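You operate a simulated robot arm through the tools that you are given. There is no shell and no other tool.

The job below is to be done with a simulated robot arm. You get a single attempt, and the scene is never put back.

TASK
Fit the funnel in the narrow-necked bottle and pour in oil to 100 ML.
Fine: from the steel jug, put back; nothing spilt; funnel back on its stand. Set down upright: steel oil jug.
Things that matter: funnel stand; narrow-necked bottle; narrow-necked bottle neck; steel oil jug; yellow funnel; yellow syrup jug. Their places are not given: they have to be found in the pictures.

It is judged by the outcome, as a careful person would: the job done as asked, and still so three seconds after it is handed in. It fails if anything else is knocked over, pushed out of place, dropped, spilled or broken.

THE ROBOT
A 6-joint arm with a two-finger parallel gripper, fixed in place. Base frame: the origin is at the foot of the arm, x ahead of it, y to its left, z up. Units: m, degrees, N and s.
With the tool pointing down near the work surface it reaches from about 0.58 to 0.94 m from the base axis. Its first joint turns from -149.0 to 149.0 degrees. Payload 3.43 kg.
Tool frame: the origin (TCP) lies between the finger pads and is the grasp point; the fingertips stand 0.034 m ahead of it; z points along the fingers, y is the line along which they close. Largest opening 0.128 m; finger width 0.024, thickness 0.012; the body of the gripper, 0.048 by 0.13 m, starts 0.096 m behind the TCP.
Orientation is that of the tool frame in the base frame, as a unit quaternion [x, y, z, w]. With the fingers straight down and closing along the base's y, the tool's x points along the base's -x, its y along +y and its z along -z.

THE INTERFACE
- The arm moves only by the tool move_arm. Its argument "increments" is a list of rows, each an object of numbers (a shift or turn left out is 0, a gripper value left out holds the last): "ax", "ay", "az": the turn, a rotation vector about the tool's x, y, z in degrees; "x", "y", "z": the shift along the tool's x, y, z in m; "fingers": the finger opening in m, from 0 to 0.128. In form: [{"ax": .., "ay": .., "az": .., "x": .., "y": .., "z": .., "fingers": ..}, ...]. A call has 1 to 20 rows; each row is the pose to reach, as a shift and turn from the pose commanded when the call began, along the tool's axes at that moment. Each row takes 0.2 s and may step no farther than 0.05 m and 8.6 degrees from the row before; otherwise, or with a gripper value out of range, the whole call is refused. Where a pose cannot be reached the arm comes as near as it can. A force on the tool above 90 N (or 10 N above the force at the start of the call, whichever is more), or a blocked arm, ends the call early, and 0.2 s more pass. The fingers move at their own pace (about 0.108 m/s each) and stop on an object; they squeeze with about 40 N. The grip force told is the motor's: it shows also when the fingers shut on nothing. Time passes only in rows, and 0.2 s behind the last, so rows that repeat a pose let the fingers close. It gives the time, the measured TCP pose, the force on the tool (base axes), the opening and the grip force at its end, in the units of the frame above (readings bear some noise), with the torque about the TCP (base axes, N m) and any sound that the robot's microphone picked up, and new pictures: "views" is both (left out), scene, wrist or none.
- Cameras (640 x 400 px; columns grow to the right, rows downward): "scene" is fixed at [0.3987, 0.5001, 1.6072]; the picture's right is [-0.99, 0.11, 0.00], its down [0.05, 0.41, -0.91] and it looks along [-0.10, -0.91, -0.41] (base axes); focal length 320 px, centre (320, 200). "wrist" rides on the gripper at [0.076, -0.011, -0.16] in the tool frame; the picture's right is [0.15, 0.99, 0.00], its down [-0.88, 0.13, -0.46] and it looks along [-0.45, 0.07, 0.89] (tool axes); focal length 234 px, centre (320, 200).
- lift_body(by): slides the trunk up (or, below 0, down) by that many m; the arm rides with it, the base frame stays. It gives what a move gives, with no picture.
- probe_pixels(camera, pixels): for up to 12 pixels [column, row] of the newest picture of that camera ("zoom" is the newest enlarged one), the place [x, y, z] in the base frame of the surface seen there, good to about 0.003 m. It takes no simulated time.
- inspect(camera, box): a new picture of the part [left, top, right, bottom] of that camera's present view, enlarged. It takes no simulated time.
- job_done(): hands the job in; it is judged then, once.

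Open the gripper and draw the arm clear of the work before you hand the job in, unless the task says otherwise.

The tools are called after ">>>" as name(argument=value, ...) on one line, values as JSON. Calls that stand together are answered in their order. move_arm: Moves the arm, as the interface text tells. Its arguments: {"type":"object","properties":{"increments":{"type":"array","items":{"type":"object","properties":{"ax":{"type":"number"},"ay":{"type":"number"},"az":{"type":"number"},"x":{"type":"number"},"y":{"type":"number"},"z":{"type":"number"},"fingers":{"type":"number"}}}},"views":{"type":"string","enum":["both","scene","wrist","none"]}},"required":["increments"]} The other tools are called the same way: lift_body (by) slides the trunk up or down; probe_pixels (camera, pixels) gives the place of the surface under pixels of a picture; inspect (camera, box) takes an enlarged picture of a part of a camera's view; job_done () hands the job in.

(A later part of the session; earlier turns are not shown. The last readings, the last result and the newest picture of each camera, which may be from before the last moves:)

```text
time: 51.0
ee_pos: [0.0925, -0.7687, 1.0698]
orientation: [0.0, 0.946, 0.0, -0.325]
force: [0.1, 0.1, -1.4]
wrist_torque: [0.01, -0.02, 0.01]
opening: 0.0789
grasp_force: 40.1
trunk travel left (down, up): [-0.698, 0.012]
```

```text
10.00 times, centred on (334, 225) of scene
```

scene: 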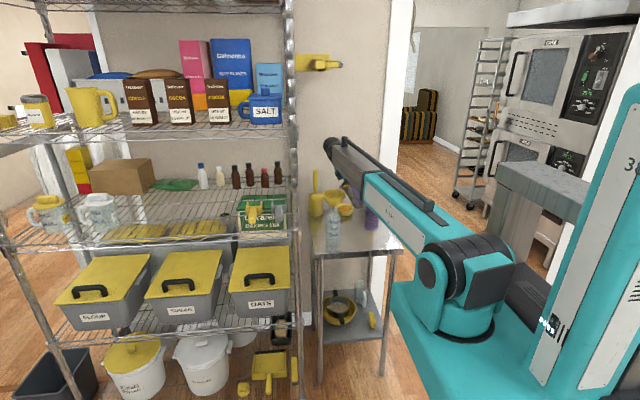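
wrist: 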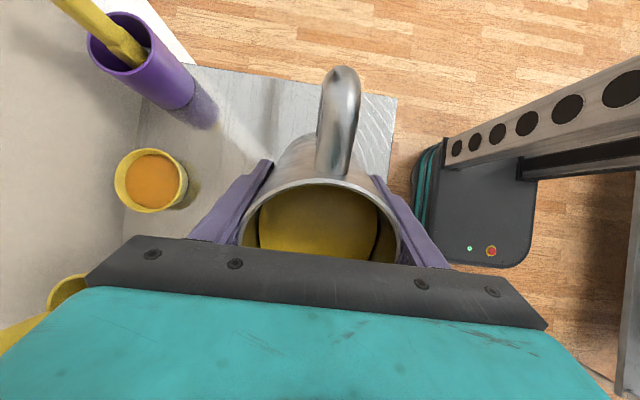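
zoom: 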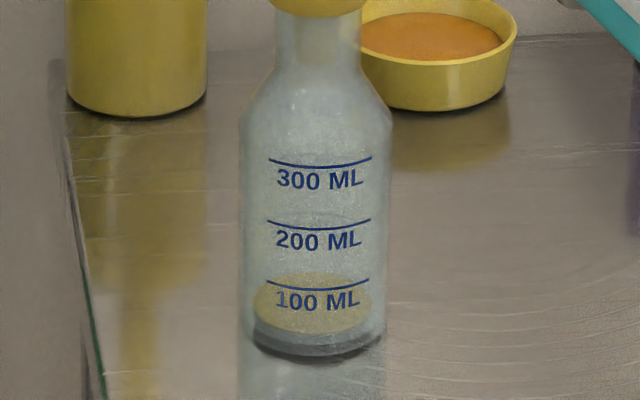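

Oil has begun to collect: the bottle shows a surface disc whose front edge is at row ≈332, below the 100 ML line (row ≈287). I hold still briefly and look again.

>>> move_arm(increments=[{"ay": 0}], views="none")

>>> inspect(camera="scene", box=[322, 172, 374, 212])

>>> inspect(camera="scene", box=[318, 205, 350, 245])

```text
time: 51.4
ee_pos: [0.0926, -0.768, 1.0696]
orientation: [0.0, 0.945, 0.0, -0.326]
force: [-0.3, -0.2, -2.1]
wrist_torque: [0.0, -0.06, 0.0]
opening: 0.0791
grasp_force: 39.8
trunk travel left (down, up): [-0.698, 0.012]
```

```text
10.00 times, centred on (348, 192) of scene
```

zoom: 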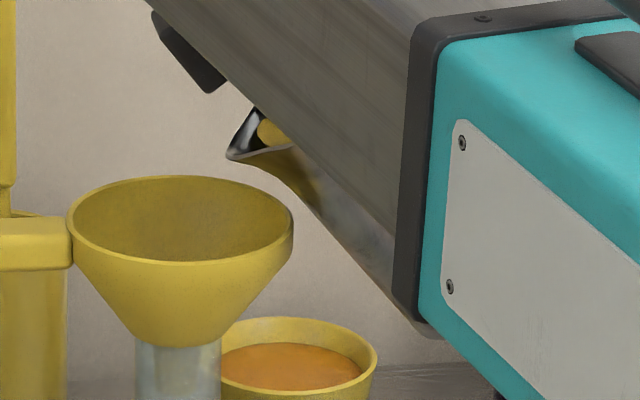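

```text
10.00 times, centred on (334, 225) of scene
```

zoom: 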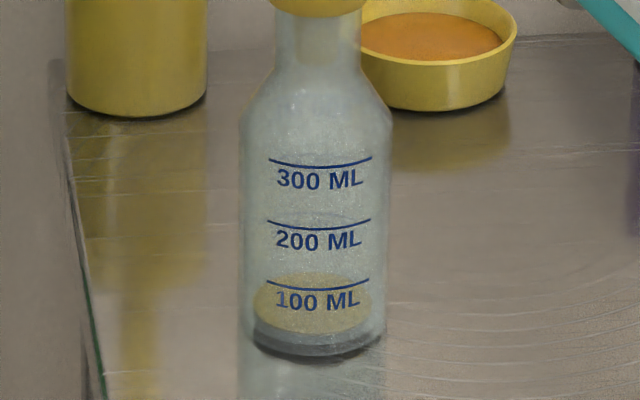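

The level holds, so flow stops when the oil falls to the lip: tilt sets the poured amount. I zoom in on the bottle's bottom to read the level more exactly.

>>> inspect(camera="scene", box=[322, 226, 346, 243])

>>> probe_pixels(camera="zoom", pixels=[[320, 100], [320, 150], [320, 200], [320, 260], [320, 290], [320, 320], [250, 200], [400, 200], [320, 70], [320, 340]])

```text
16.00 times, centred on (334, 234) of scene
```

zoom: 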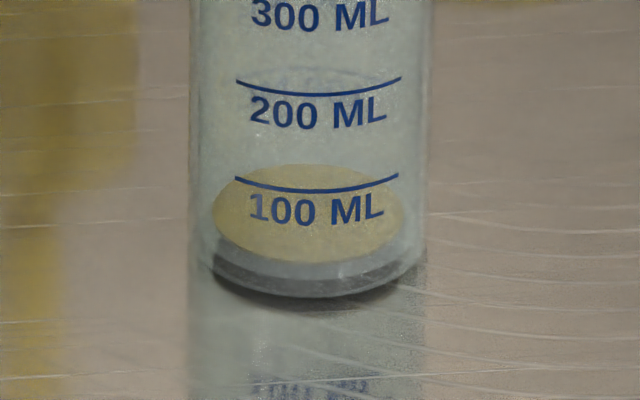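

```text
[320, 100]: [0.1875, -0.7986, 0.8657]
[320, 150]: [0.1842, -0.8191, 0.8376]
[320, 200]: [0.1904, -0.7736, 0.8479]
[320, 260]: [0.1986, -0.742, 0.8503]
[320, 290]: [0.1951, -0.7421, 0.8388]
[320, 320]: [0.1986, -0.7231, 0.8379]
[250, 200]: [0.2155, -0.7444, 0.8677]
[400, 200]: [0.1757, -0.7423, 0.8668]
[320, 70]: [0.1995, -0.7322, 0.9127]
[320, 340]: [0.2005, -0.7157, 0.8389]
```

The oil surface probes at z≈0.849 (≈27 mL); the 100 ML line is at z≈0.872, so the disc's front edge should rise from row ≈262 to the line at row ≈188 in this zoom. I tilt on to 42°, slowly.

>>> move_arm(increments=[{"ay": 1, "x": 0.0011, "z": -0.001}, {"ay": 2, "x": 0.0022, "z": -0.002}, {"ay": 3, "x": 0.0033, "z": -0.003}, {"ay": 4, "x": 0.0043, "z": -0.0039}, {"ay": 4, "x": 0.0043, "z": -0.0039}], views="scene")

>>> inspect(camera="scene", box=[322, 172, 374, 212])

>>> inspect(camera="scene", box=[322, 226, 346, 243])

```text
time: 52.6
ee_pos: [0.0916, -0.7681, 1.074]
orientation: [0.0, 0.934, -0.001, -0.358]
force: [0.0, 0.2, -3.0]
wrist_torque: [-0.01, -0.01, 0.06]
opening: 0.0789
grasp_force: 39.9
trunk travel left (down, up): [-0.698, 0.012]
```

scene: 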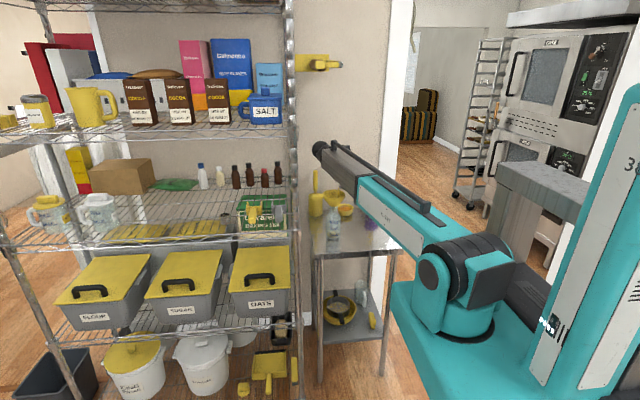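

```text
10.00 times, centred on (348, 192) of scene
```

zoom: 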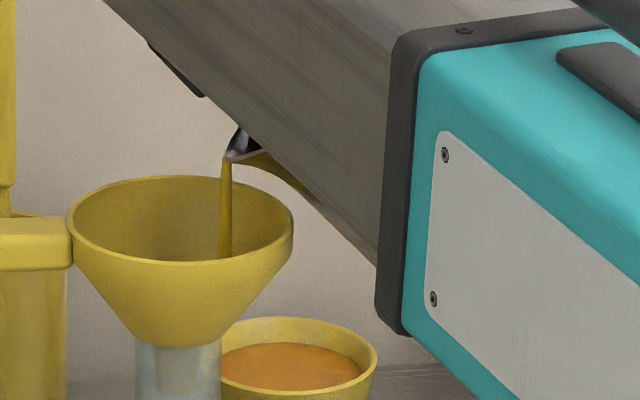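

```text
16.00 times, centred on (334, 234) of scene
```

zoom: 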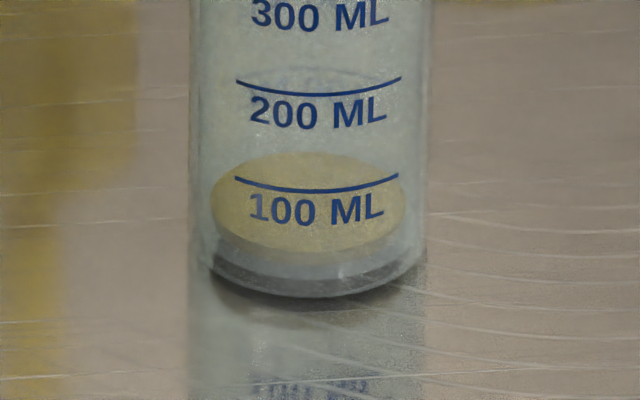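

A clean stream falls inside the funnel (column ≈225 of the zoom) and the level is rising (front edge now row ≈251). I hold and let it run out at this tilt.

>>> move_arm(increments=[{"ay": 0}, {"ay": 0}], views="none")

>>> inspect(camera="scene", box=[322, 172, 374, 212])

>>> inspect(camera="scene", box=[322, 226, 346, 243])

```text
time: 53.2
ee_pos: [0.0928, -0.7675, 1.0752]
orientation: [0.0, 0.934, 0.0, -0.358]
force: [-0.2, 1.0, -2.7]
wrist_torque: [0.0, -0.02, 0.01]
opening: 0.0791
grasp_force: 39.8
trunk travel left (down, up): [-0.698, 0.012]
```

```text
10.00 times, centred on (348, 192) of scene
```

zoom: 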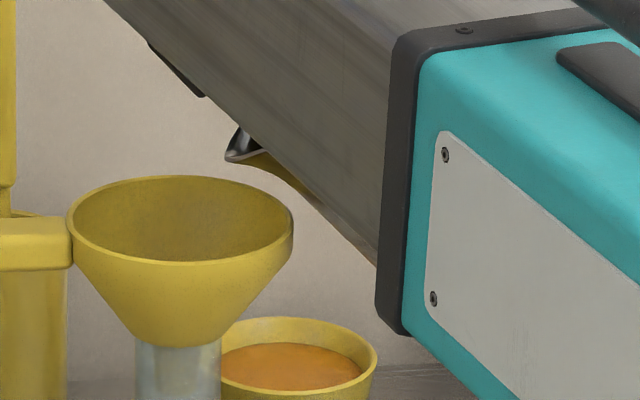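

```text
16.00 times, centred on (334, 234) of scene
```

zoom: 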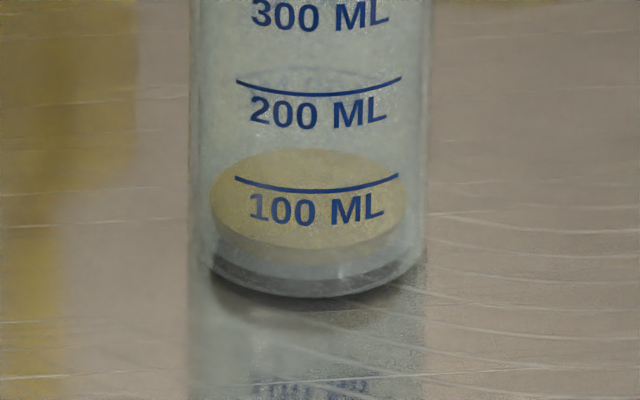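

It stopped at front edge row ≈247 (≈40 mL) for 42°. About 60 mL more is needed; I tilt on to 47°.

>>> move_arm(increments=[{"ay": 1, "x": 0.0011, "z": -0.001}, {"ay": 2, "x": 0.0021, "z": -0.002}, {"ay": 3, "x": 0.0032, "z": -0.003}, {"ay": 4, "x": 0.0042, "z": -0.004}, {"ay": 5, "x": 0.0053, "z": -0.005}, {"ay": 5, "x": 0.0053, "z": -0.005}, {"ay": 5, "x": 0.0053, "z": -0.005}, {"ay": 5, "x": 0.0053, "z": -0.005}], views="none")

>>> inspect(camera="scene", box=[322, 172, 374, 212])

>>> inspect(camera="scene", box=[322, 226, 346, 243])

```text
time: 55.0
ee_pos: [0.0903, -0.7687, 1.0825]
orientation: [0.0, 0.917, 0.0, -0.399]
force: [0.4, -0.8, -3.1]
wrist_torque: [0.02, -0.05, -0.04]
opening: 0.0791
grasp_force: 39.6
trunk travel left (down, up): [-0.698, 0.012]
```

```text
10.00 times, centred on (348, 192) of scene
```

zoom: 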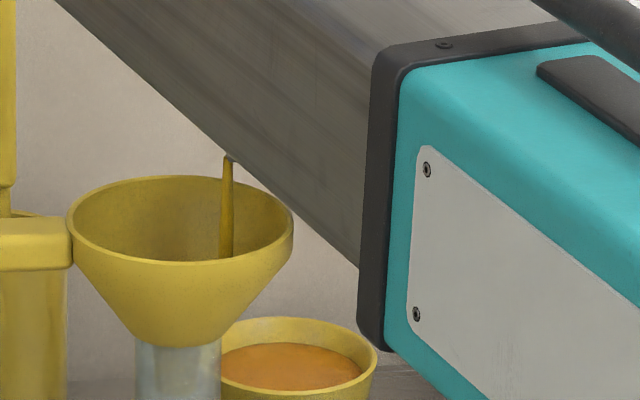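

```text
16.00 times, centred on (334, 234) of scene
```

zoom: 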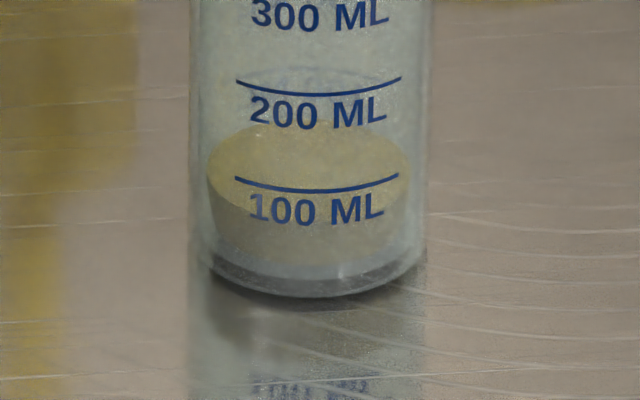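

Still streaming; disc's front edge is now near row ≈222. I hold until it stops.

>>> move_arm(increments=[{"ay": 0}, {"ay": 0}], views="none")

>>> inspect(camera="scene", box=[322, 172, 374, 212])

>>> inspect(camera="scene", box=[322, 226, 346, 243])

>>> probe_pixels(camera="zoom", pixels=[[320, 140], [320, 160], [320, 175], [320, 215], [320, 225], [290, 160], [350, 160], [320, 230], [320, 245]])

```text
time: 55.6
ee_pos: [0.0895, -0.7684, 1.0814]
orientation: [0.0, 0.917, 0.0, -0.399]
force: [-0.2, -0.3, -2.0]
wrist_torque: [0.02, -0.04, -0.03]
opening: 0.0791
grasp_force: 39.7
trunk travel left (down, up): [-0.698, 0.012]
```

```text
10.00 times, centred on (348, 192) of scene
```

zoom: 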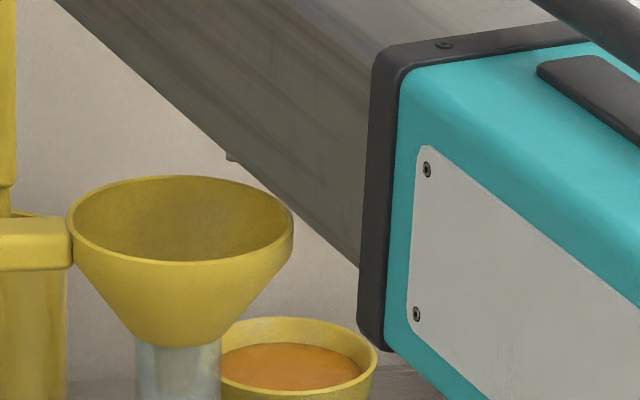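

```text
16.00 times, centred on (334, 234) of scene
```

zoom: 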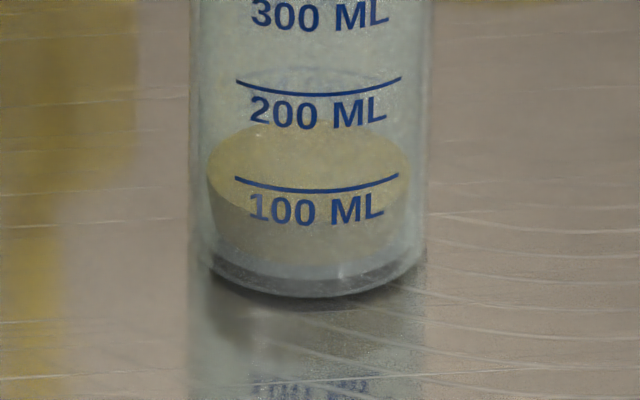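

```text
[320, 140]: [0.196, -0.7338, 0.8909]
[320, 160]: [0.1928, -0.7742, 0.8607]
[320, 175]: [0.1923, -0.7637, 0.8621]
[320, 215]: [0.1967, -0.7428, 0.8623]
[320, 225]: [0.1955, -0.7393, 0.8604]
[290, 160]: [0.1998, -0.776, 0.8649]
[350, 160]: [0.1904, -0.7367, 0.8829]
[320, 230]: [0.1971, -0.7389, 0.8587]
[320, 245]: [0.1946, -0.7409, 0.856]
```

Flow stopped at 47°: disc spans rows 122–222, surface z≈0.862. I probe the 100 ML line's printed pixels themselves for its height.

>>> probe_pixels(camera="zoom", pixels=[[240, 180], [260, 184], [280, 187.5], [300, 189], [320, 190], [340, 189], [360, 186], [380, 182], [394, 177], [320, 95], [280, 93], [360, 91]])

>>> inspect(camera="scene", box=[326, 228, 342, 240])

```text
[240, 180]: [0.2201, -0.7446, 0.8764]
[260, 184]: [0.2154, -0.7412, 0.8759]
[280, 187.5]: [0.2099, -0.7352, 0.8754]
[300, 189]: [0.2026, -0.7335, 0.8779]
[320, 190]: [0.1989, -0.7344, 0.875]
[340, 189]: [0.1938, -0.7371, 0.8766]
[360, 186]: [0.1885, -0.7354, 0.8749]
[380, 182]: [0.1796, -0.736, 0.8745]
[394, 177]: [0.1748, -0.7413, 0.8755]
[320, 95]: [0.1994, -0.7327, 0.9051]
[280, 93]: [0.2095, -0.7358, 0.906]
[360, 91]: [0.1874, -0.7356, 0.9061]
```

```text
16.00 times, centred on (334, 234) of scene
```

zoom: 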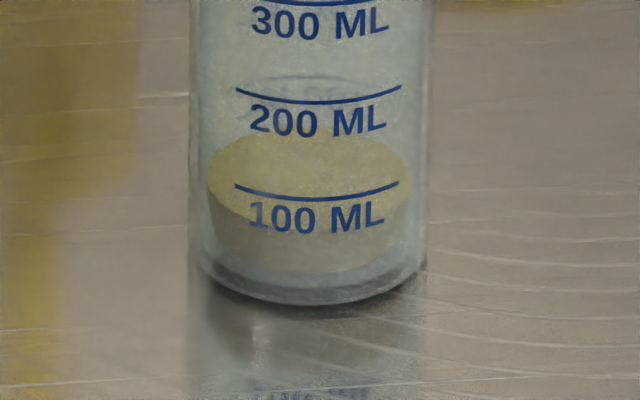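

The 100 ML line is at z≈0.8757 and 200 ML at ≈0.9057, so the surface at 0.8625 means ≈55 mL. I tilt on to 51° and wait for the flow to settle.

>>> move_arm(increments=[{"ay": 1, "x": 0.0012, "z": -0.0009}, {"ay": 2, "x": 0.0023, "z": -0.0018}, {"ay": 3, "x": 0.0035, "z": -0.0027}, {"ay": 4, "x": 0.0046, "z": -0.0036}, {"ay": 4, "x": 0.0046, "z": -0.0036}, {"ay": 4, "x": 0.0046, "z": -0.0036}, {"ay": 4, "x": 0.0046, "z": -0.0036}, {"ay": 4, "x": 0.0046, "z": -0.0036}], views="none")

>>> inspect(camera="scene", box=[322, 172, 374, 212])

>>> inspect(camera="scene", box=[322, 226, 346, 243])

>>> probe_pixels(camera="zoom", pixels=[[320, 130], [300, 140], [340, 140], [320, 150], [300, 160], [340, 160], [320, 165], [260, 150], [380, 150], [320, 200], [300, 205]])

```text
time: 57.4
ee_pos: [0.0895, -0.769, 1.0893]
orientation: [0.0, 0.903, 0.0, -0.43]
force: [-0.1, 0.1, -2.6]
wrist_torque: [0.0, -0.04, 0.01]
opening: 0.0794
grasp_force: 39.7
trunk travel left (down, up): [-0.698, 0.012]
```

```text
10.00 times, centred on (348, 192) of scene
```

zoom: 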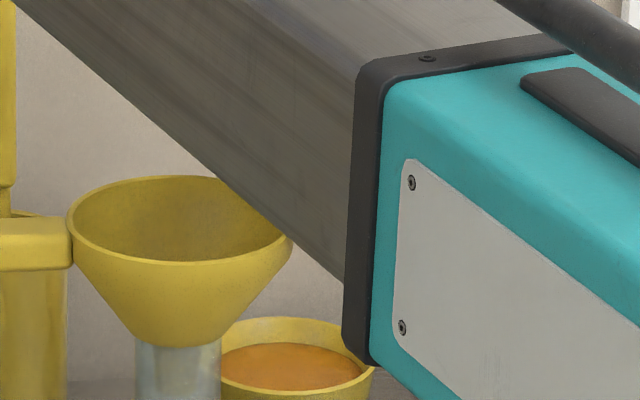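

```text
16.00 times, centred on (334, 234) of scene
```

zoom: 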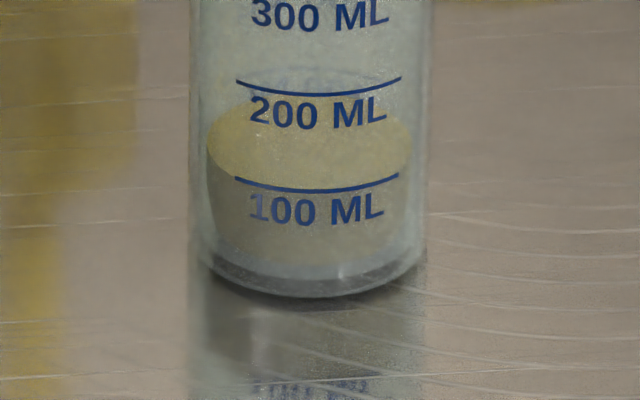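

```text
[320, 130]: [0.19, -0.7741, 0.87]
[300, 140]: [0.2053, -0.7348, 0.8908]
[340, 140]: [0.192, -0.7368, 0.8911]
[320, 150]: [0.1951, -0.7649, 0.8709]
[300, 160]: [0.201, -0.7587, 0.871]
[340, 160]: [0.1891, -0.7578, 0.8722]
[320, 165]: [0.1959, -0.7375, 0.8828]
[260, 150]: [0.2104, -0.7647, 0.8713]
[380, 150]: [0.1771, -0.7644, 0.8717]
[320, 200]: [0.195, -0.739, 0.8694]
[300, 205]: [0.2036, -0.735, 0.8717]
```

Surface now probes at z≈0.871 (≈83 mL), target 0.8757. I hold half a second to be sure the flow has ended and probe again.

>>> move_arm(increments=[{"ay": 0}, {"ay": 0}, {"ay": 0}], views="wrist")

>>> inspect(camera="scene", box=[322, 226, 346, 243])

>>> probe_pixels(camera="zoom", pixels=[[320, 130], [300, 130], [340, 135], [320, 150], [300, 160], [340, 160], [280, 160], [260, 150], [380, 150], [370, 160], [240, 150], [320, 155]])

```text
time: 58.2
ee_pos: [0.09, -0.7681, 1.0872]
orientation: [0.0, 0.902, 0.0, -0.431]
force: [0.2, -0.2, -2.7]
wrist_torque: [0.0, -0.05, 0.0]
opening: 0.079
grasp_force: 40.5
trunk travel left (down, up): [-0.698, 0.012]
```

wrist: 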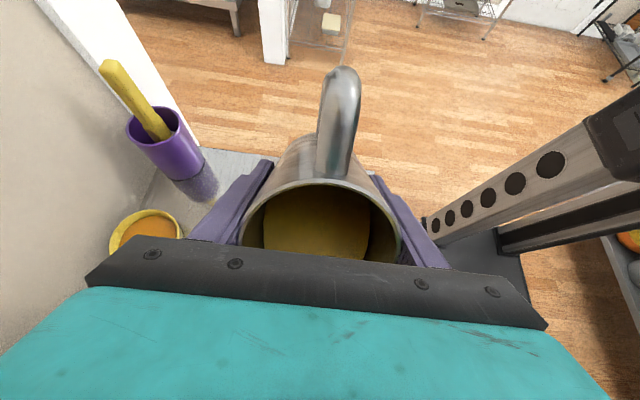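

```text
16.00 times, centred on (334, 234) of scene
```

zoom: 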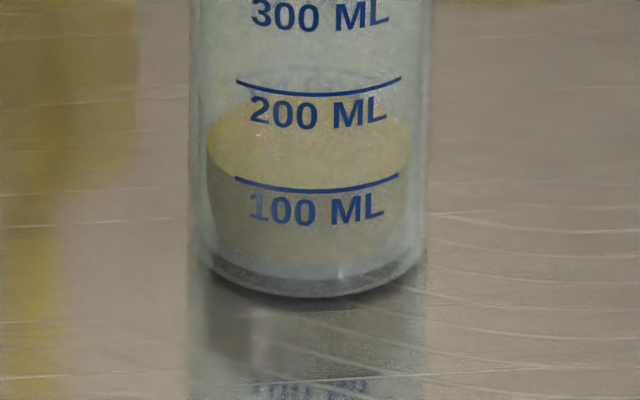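

```text
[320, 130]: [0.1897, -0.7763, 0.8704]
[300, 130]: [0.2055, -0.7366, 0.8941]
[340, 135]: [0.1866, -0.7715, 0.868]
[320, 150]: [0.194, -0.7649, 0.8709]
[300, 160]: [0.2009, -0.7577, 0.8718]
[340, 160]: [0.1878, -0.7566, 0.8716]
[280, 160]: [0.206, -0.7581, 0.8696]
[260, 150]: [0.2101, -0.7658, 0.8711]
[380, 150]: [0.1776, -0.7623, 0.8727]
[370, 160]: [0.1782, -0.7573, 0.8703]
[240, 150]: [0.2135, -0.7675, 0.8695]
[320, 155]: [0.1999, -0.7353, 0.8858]
```

The level is steady at z≈0.8706, about 17 mL short. I add 1.5° of tilt and wait.

>>> move_arm(increments=[{"ay": 0.5, "x": 0.0006, "z": -0.0004}, {"ay": 1, "x": 0.0011, "z": -0.0009}, {"ay": 1.5, "x": 0.0017, "z": -0.0013}, {"ay": 1.5, "x": 0.0017, "z": -0.0013}, {"ay": 1.5, "x": 0.0017, "z": -0.0013}, {"ay": 1.5, "x": 0.0017, "z": -0.0013}, {"ay": 1.5, "x": 0.0017, "z": -0.0013}], views="none")

>>> inspect(camera="scene", box=[322, 226, 346, 243])

>>> probe_pixels(camera="zoom", pixels=[[320, 135], [240, 140], [340, 140], [320, 145], [300, 150], [340, 150], [280, 150], [260, 140], [380, 140], [370, 150], [240, 150], [390, 150]])

```text
time: 59.8
ee_pos: [0.0903, -0.7697, 1.0904]
orientation: [0.001, 0.897, 0.0, -0.442]
force: [-0.1, 0.6, -1.8]
wrist_torque: [-0.04, -0.04, -0.01]
opening: 0.0792
grasp_force: 40.0
trunk travel left (down, up): [-0.698, 0.012]
```

```text
16.00 times, centred on (334, 234) of scene
```

zoom: 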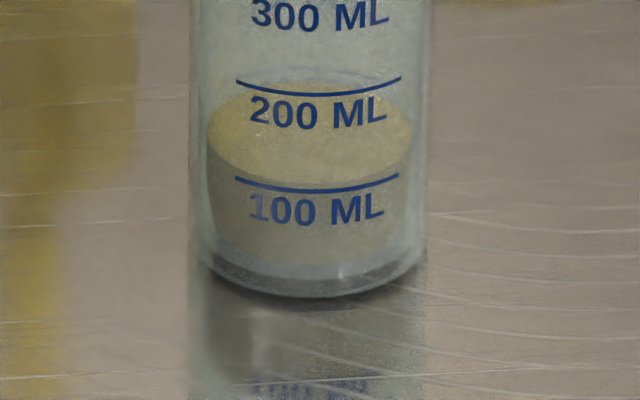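

```text
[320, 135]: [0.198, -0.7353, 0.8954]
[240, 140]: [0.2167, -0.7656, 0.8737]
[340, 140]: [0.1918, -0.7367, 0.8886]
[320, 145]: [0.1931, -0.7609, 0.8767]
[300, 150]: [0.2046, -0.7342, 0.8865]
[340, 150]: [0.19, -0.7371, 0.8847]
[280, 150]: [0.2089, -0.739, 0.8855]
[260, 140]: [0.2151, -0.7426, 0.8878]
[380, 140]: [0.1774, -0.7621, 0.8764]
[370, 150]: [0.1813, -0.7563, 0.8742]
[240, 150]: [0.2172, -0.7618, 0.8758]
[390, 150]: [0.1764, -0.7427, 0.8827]
```

The surface now probes at ≈0.8754 versus the line's ≈0.8757. I take more probe samples to average out the noise, on the disc and on the line.

>>> inspect(camera="scene", box=[322, 226, 346, 243])

>>> probe_pixels(camera="zoom", pixels=[[235, 120], [235, 130], [238, 145], [240, 155], [250, 140], [270, 145], [320, 148], [370, 142], [385, 135], [395, 125], [380, 155], [355, 155]])

>>> probe_pixels(camera="zoom", pixels=[[300, 145], [330, 150], [310, 155], [290, 160], [345, 160], [320, 165], [300, 170], [340, 170], [320, 188.5], [290, 187], [350, 186.5], [260, 183]])

```text
16.00 times, centred on (334, 234) of scene
```

zoom: 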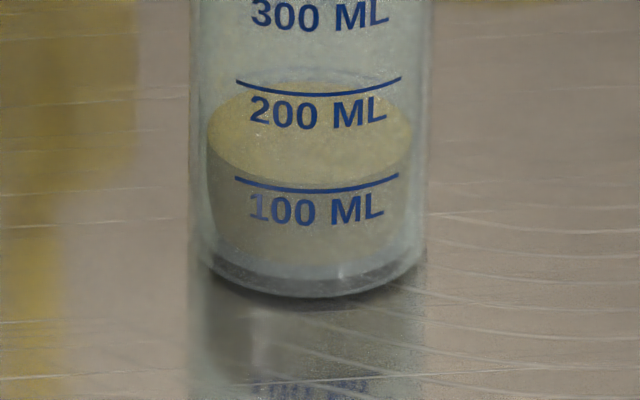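

```text
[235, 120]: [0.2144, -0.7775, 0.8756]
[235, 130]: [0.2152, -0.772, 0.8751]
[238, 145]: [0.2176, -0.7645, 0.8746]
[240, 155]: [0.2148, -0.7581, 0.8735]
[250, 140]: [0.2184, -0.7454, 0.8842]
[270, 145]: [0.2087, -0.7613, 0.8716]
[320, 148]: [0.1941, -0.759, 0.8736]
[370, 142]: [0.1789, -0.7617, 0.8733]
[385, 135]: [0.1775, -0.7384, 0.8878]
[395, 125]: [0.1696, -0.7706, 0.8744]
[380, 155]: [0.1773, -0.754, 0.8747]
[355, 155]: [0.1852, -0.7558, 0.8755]
```

```text
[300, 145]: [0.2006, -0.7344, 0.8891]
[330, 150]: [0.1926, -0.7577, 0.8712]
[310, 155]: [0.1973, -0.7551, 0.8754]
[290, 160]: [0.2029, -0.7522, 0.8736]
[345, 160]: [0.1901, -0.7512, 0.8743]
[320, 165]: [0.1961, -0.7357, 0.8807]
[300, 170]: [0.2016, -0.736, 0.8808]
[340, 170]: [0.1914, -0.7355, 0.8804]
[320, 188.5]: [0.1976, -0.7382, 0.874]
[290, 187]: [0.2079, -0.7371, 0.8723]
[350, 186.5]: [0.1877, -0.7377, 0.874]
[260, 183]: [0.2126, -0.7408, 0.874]
```

Averages: oil ≈0.8744, line ≈0.8756 — about 4 mL short. I add 0.5° of tilt and let it settle.

>>> move_arm(increments=[{"ay": 0.5, "x": 0.0006, "z": -0.0004}, {"ay": 0.5, "x": 0.0006, "z": -0.0004}, {"ay": 0.5, "x": 0.0006, "z": -0.0004}, {"ay": 0.5, "x": 0.0006, "z": -0.0004}, {"ay": 0.5, "x": 0.0006, "z": -0.0004}], views="none")

>>> inspect(camera="scene", box=[322, 226, 346, 243])

>>> probe_pixels(camera="zoom", pixels=[[235, 115], [235, 125], [235, 135], [238, 145], [240, 155], [230, 130], [395, 125], [400, 120], [320, 148], [370, 142], [380, 150], [355, 155]])

>>> probe_pixels(camera="zoom", pixels=[[330, 150], [310, 155], [290, 160], [345, 160], [300, 150], [280, 155], [225, 120], [222, 130], [402, 130], [398, 140], [390, 150], [330, 160]])

```text
time: 61.0
ee_pos: [0.0892, -0.7683, 1.0916]
orientation: [0.0, 0.895, -0.001, -0.446]
force: [-0.1, -0.5, -1.9]
wrist_torque: [0.0, -0.02, -0.04]
opening: 0.0793
grasp_force: 40.2
trunk travel left (down, up): [-0.698, 0.012]
```

```text
16.00 times, centred on (334, 234) of scene
```

zoom: 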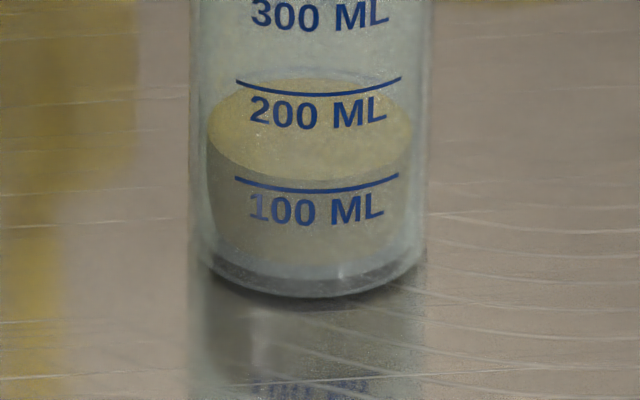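

```text
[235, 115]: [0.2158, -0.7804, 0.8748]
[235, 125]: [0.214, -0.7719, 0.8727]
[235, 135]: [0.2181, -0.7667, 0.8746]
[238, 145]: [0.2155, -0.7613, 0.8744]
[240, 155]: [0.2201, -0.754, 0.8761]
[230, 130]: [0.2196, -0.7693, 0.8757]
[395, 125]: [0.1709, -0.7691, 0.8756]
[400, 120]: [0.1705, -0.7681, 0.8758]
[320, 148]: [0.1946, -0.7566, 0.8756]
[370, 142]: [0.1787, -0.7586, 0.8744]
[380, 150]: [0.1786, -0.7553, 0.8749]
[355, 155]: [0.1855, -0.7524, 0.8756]
```

```text
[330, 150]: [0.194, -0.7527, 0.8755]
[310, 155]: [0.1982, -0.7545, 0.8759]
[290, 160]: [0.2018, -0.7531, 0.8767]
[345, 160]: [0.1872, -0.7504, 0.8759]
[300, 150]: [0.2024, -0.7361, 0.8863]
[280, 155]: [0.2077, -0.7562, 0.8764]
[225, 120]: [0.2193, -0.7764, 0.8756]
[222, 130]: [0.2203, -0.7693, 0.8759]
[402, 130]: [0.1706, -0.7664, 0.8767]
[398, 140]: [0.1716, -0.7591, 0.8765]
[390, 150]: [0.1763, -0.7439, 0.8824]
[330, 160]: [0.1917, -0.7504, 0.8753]
```

Oil averages 0.8755 against the line's 0.8757: ≈100 mL. I tilt the jug back, keeping the spout over the funnel, to 28°.

>>> move_arm(increments=[{"ay": -3, "x": -0.0037, "z": 0.002}, {"ay": -7, "x": -0.0086, "z": 0.0047}, {"ay": -11, "x": -0.0135, "z": 0.0074}, {"ay": -15, "x": -0.0184, "z": 0.0101}, {"ay": -19, "x": -0.0233, "z": 0.0128}, {"ay": -23, "x": -0.0282, "z": 0.0155}, {"ay": -25, "x": -0.0306, "z": 0.0168}, {"ay": -25, "x": -0.0306, "z": 0.0168}], views="none")

>>> inspect(camera="scene", box=[322, 172, 374, 212])

>>> inspect(camera="scene", box=[322, 226, 346, 243])

```text
time: 62.8
ee_pos: [0.0954, -0.7676, 1.0553]
orientation: [0.0, 0.971, 0.0, -0.24]
force: [0.4, 0.8, -1.7]
wrist_torque: [0.01, -0.01, -0.01]
opening: 0.079
grasp_force: 40.2
trunk travel left (down, up): [-0.698, 0.012]
```

```text
10.00 times, centred on (348, 192) of scene
```

zoom: 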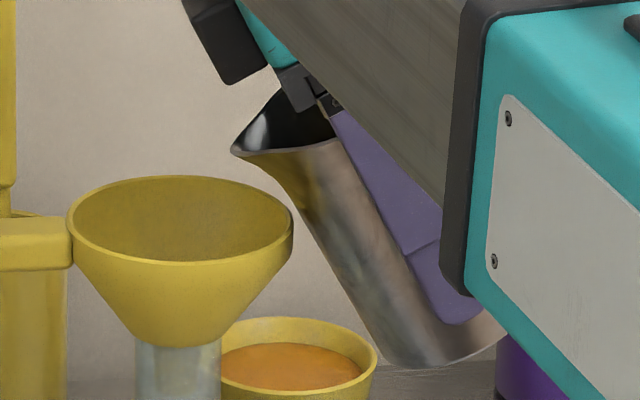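

```text
16.00 times, centred on (334, 234) of scene
```

zoom: 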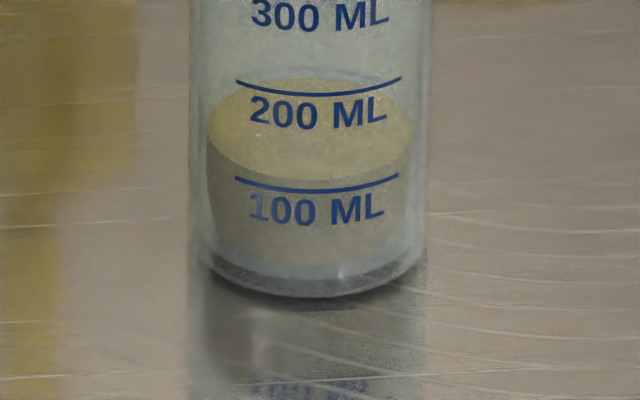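

No oil runs and the level holds. I bring the jug back upright.

>>> move_arm(increments=[{"ay": -4}, {"ay": -8, "x": 0.001, "z": -0.001}, {"ay": -12, "x": 0.001, "z": -0.002}, {"ay": -16, "x": 0.002, "z": -0.003}, {"ay": -20, "x": 0.003, "z": -0.004}, {"ay": -24, "x": 0.003, "z": -0.004}, {"ay": -27, "x": 0.003, "z": -0.004}, {"ay": -28, "x": 0.003, "z": -0.004}, {"ay": -28, "x": 0.003, "z": -0.004}], views="both")

>>> inspect(camera="scene", box=[310, 165, 400, 245])

```text
time: 64.8
ee_pos: [0.0936, -0.7672, 1.0626]
orientation: [0.0, 1.0, 0.0, 0.0]
force: [0.7, -0.7, -1.5]
wrist_torque: [-0.01, 0.0, 0.01]
opening: 0.079
grasp_force: 40.0
trunk travel left (down, up): [-0.698, 0.012]
```

scene: 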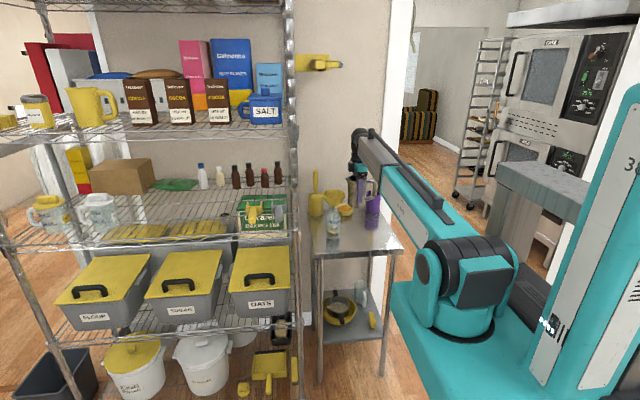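
wrist: 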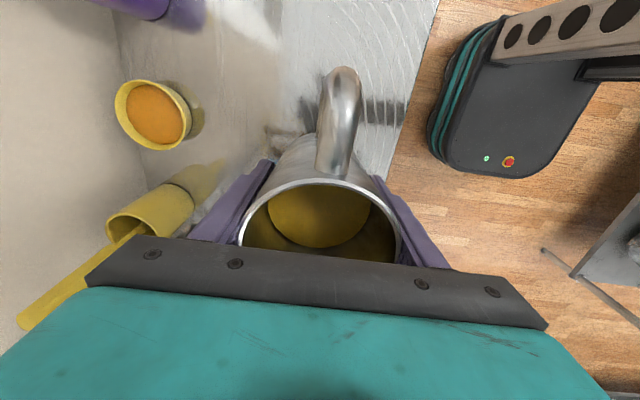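

```text
5.00 times, centred on (355, 205) of scene
```

zoom: 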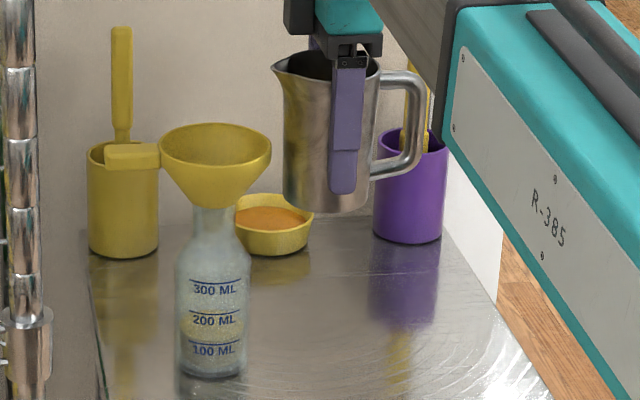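

The jug looks rotated a few degrees in the grip (spout at (272,70) now versus (275,62) before the pour). I zoom in and probe the rim to measure its tilt.

>>> inspect(camera="scene", box=[360, 170, 404, 210])

>>> inspect(camera="wrist", box=[220, 50, 420, 260])

```text
10.00 times, centred on (382, 190) of scene
```

zoom: 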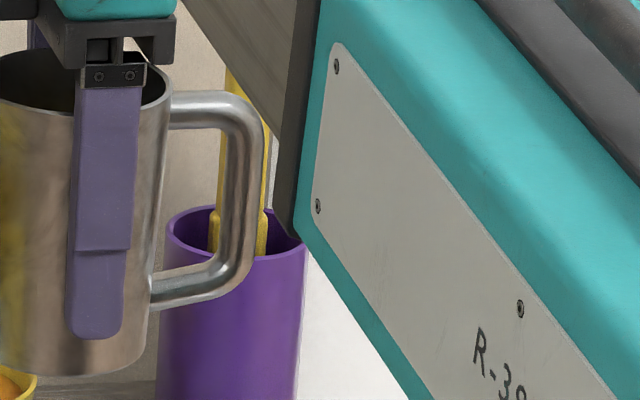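

```text
1.90 times, centred on (320, 155) of wrist
```

zoom: 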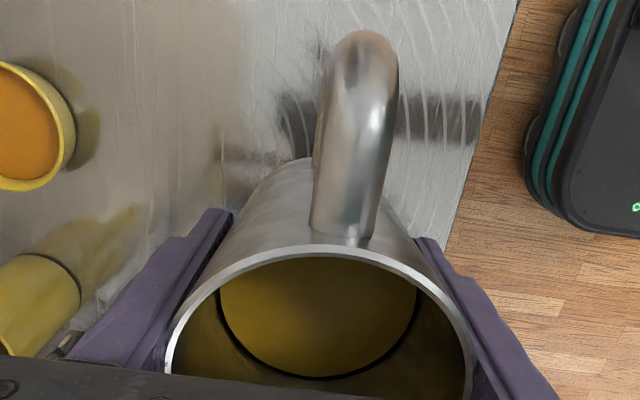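

I probe the rim and handle in both cameras to quantify the tilt of the jug.

>>> probe_pixels(camera="scene", pixels=[[345.8, 179.2], [346.5, 179.8], [350, 181], [355, 182.2], [360, 182.4], [366, 180], [367.2, 178], [371, 179.8], [374, 190], [371, 198.5], [355, 206.2], [362, 206]])

>>> probe_pixels(camera="wrist", pixels=[[320, 181.5], [345, 184], [290, 186.5], [260, 205], [375, 200], [245, 225], [393, 225], [340, 72], [338, 100], [336, 150], [320, 225], [300, 235]])

```text
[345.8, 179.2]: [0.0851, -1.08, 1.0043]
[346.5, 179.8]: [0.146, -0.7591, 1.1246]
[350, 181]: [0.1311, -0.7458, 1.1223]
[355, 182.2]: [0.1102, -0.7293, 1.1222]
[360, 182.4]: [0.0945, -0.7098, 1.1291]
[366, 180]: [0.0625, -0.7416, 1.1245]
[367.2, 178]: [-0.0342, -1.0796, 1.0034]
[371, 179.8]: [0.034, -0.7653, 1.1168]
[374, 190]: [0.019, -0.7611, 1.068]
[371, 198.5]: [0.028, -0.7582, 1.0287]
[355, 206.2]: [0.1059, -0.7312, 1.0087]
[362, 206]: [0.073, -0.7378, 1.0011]
```

```text
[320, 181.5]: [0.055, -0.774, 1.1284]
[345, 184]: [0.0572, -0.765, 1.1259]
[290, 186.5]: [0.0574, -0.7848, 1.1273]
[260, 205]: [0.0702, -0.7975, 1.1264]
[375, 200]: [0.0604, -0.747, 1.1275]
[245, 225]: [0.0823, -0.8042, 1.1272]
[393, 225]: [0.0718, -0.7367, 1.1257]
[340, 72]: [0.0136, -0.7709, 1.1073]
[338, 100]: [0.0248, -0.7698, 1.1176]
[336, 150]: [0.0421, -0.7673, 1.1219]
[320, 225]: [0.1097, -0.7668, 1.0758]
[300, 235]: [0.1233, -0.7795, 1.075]
```

The wrist picture shows the jug's rim and handle at the same pixels as before the pour, so it sits upright in the grip. I carry it back over its place (0.0215,-0.753) and lower it most of the way.

>>> move_arm(increments=[{"x": 0.007, "y": 0.001}, {"x": 0.022, "y": 0.004}, {"x": 0.04, "y": 0.008}, {"x": 0.058, "y": 0.011}, {"x": 0.068, "y": 0.013}, {"x": 0.072, "y": 0.014}, {"x": 0.072, "y": 0.014, "z": 0.015}, {"x": 0.072, "y": 0.014, "z": 0.04}, {"x": 0.072, "y": 0.014, "z": 0.07}, {"x": 0.072, "y": 0.014, "z": 0.1}, {"x": 0.072, "y": 0.014, "z": 0.125}, {"x": 0.072, "y": 0.014, "z": 0.14}, {"x": 0.072, "y": 0.014, "z": 0.145}, {"x": 0.072, "y": 0.014, "z": 0.145}], views="both")

>>> inspect(camera="scene", box=[352, 203, 396, 247])

```text
time: 67.8
ee_pos: [0.022, -0.7541, 0.9171]
orientation: [0.0, 1.0, 0.0, 0.0]
force: [0.4, 0.1, -2.3]
wrist_torque: [0.0, -0.03, 0.0]
opening: 0.0792
grasp_force: 39.9
trunk travel left (down, up): [-0.698, 0.012]
```

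scene: 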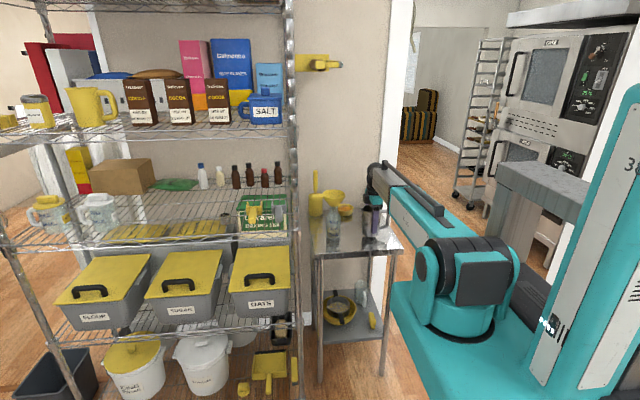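
wrist: 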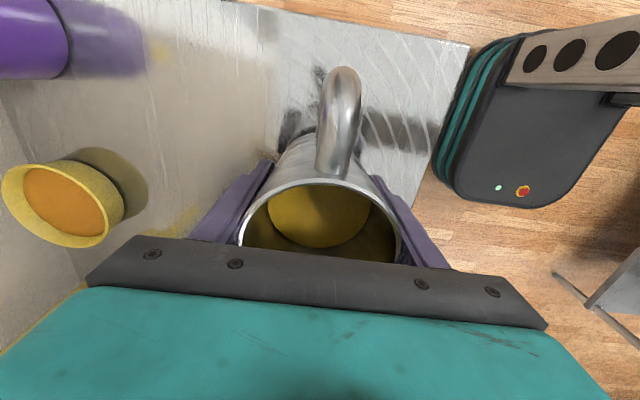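

```text
9.09 times, centred on (374, 225) of scene
```

zoom: 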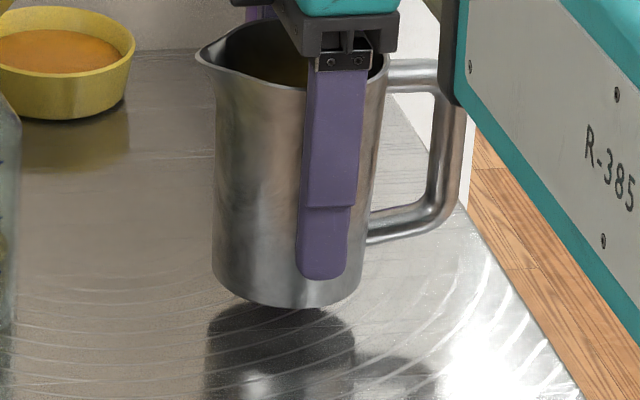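

I check the jug's uprightness by probing the handle bar and body at several heights.

>>> probe_pixels(camera="zoom", pixels=[[452, 120], [448, 140], [445, 160], [441, 180], [436, 200], [430, 215], [400, 230], [405, 72], [250, 90], [245, 250], [340, 295], [235, 285]])

>>> inspect(camera="scene", box=[358, 205, 394, 241])

```text
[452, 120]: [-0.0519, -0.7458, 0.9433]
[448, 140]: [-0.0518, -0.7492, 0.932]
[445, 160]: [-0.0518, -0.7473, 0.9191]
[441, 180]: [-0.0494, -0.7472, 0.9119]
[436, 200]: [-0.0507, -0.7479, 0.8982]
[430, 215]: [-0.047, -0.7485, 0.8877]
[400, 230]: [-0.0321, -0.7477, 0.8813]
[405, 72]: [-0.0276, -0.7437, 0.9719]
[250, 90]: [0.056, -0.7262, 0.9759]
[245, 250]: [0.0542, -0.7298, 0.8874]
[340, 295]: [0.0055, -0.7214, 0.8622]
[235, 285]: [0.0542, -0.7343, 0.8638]
```

```text
11.11 times, centred on (376, 223) of scene
```

zoom: 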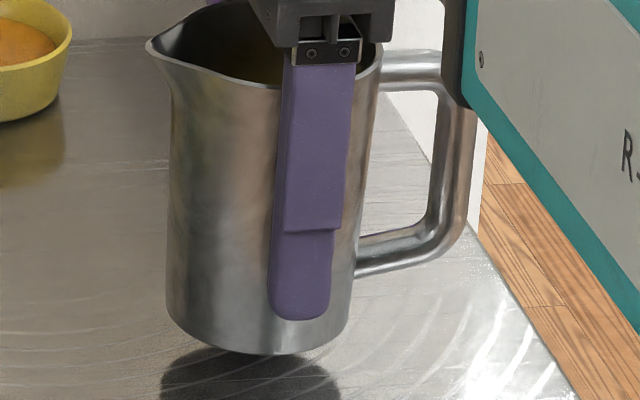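

The handle bar is vertical within ≈1°, the base ≈19 mm over the table. I lower it to just above the table and then in millimetre steps to contact.

>>> move_arm(increments=[{"z": 0.006}, {"z": 0.012}, {"z": 0.015}, {"z": 0.016}, {"z": 0.017}, {"z": 0.0175}, {"z": 0.0175}], views="none")

>>> inspect(camera="scene", box=[358, 205, 394, 241])

```text
time: 69.4
ee_pos: [0.0216, -0.7557, 0.899]
orientation: [0.0, 1.0, 0.0, -0.001]
force: [0.8, -0.3, -3.2]
wrist_torque: [0.0, -0.03, -0.03]
opening: 0.0792
grasp_force: 39.6
trunk travel left (down, up): [-0.698, 0.012]
```

```text
11.11 times, centred on (376, 223) of scene
```

zoom: 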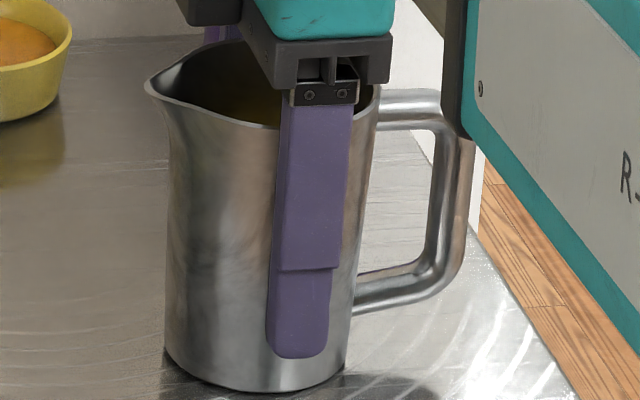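

Nearly touching (force still only the weight). I go down another 1.5 mm in half-millimetre steps.

>>> move_arm(increments=[{"z": 0.0005}, {"z": 0.001}, {"z": 0.0015}, {"z": 0.0015}], views="none")

```text
time: 70.4
ee_pos: [0.022, -0.7535, 0.8993]
orientation: [-0.001, 1.0, -0.001, 0.0]
force: [-2.3, -2.2, 9.5]
wrist_torque: [0.21, 0.3, 0.06]
opening: 0.0791
grasp_force: 40.1
trunk travel left (down, up): [-0.698, 0.012]
```

Contact: +9.5 N upward. I ease off slightly and open the fingers step by step.

>>> move_arm(increments=[{"z": -0.0008}, {"z": -0.0008, "fingers": 0.081}, {"z": -0.0008, "fingers": 0.084}, {"z": -0.0008, "fingers": 0.095}, {"z": -0.0008, "fingers": 0.11}, {"z": -0.0008, "fingers": 0.126}, {"z": -0.0008, "fingers": 0.126}], views="both")

>>> inspect(camera="scene", box=[358, 205, 394, 241])

```text
time: 72.0
ee_pos: [0.0221, -0.7547, 0.8984]
orientation: [0.001, 1.0, -0.001, 0.0]
force: [0.4, 0.1, 0.1]
wrist_torque: [0.01, 0.0, 0.0]
opening: 0.126
grasp_force: 0.1
trunk travel left (down, up): [-0.698, 0.012]
```

scene: 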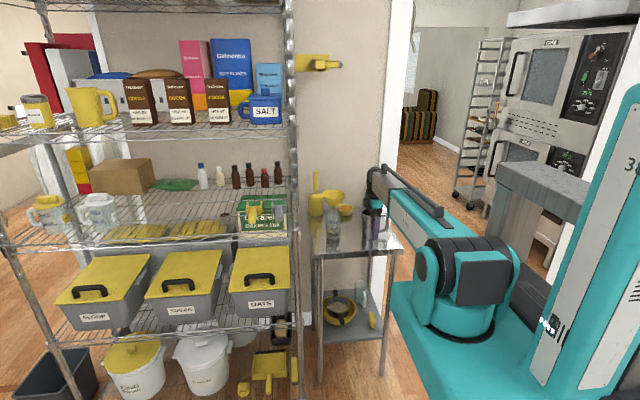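
wrist: 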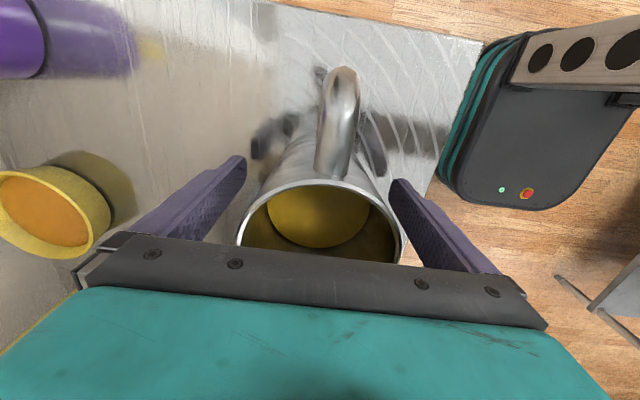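

```text
11.11 times, centred on (376, 223) of scene
```

zoom: 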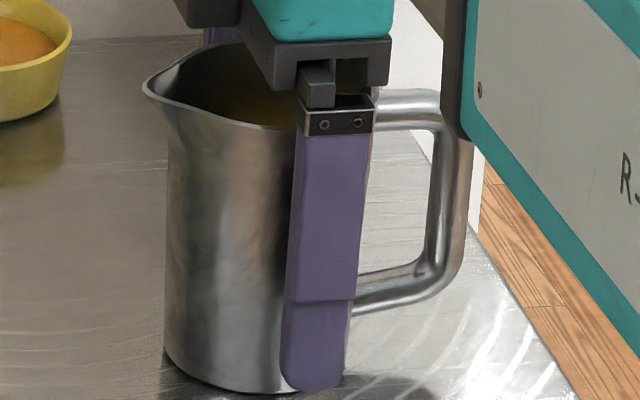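

The jug stands on its spot, released. I raise the gripper straight up, back away and move to in front of the bottle side.

>>> move_arm(increments=[{"z": -0.04}, {"z": -0.085}, {"z": -0.13}, {"z": -0.18}, {"z": -0.23}, {"z": -0.23, "y": 0.048}, {"z": -0.23, "y": 0.096}, {"z": -0.23, "y": 0.144}, {"z": -0.23, "y": 0.192}, {"z": -0.22, "y": 0.204, "x": -0.0415}, {"z": -0.21, "y": 0.216, "x": -0.083, "fingers": 0.05}, {"z": -0.2, "y": 0.228, "x": -0.1245}, {"z": -0.19, "y": 0.24, "x": -0.166}, {"z": -0.173, "y": 0.252, "x": -0.208}], views="scene")

>>> inspect(camera="scene", box=[310, 170, 400, 250])

```text
time: 75.0
ee_pos: [0.2313, -0.5014, 1.0699]
orientation: [0.001, 1.0, 0.0, -0.001]
force: [0.5, 0.3, 0.3]
wrist_torque: [-0.01, 0.02, -0.01]
opening: 0.05
grasp_force: 0.1
trunk travel left (down, up): [-0.698, 0.012]
```

scene: 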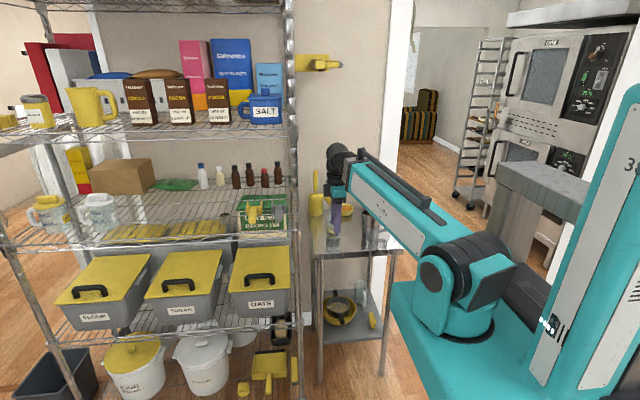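

```text
5.00 times, centred on (355, 210) of scene
```

zoom: 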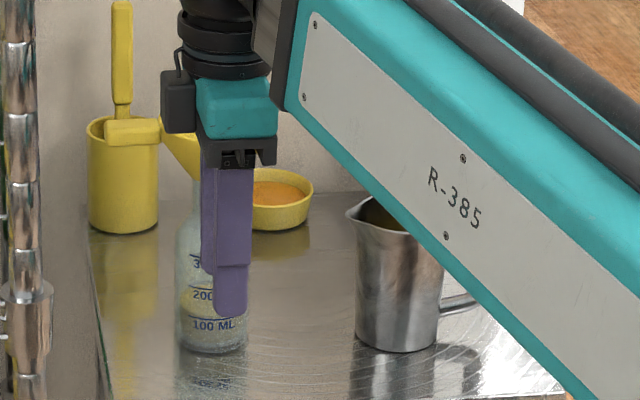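

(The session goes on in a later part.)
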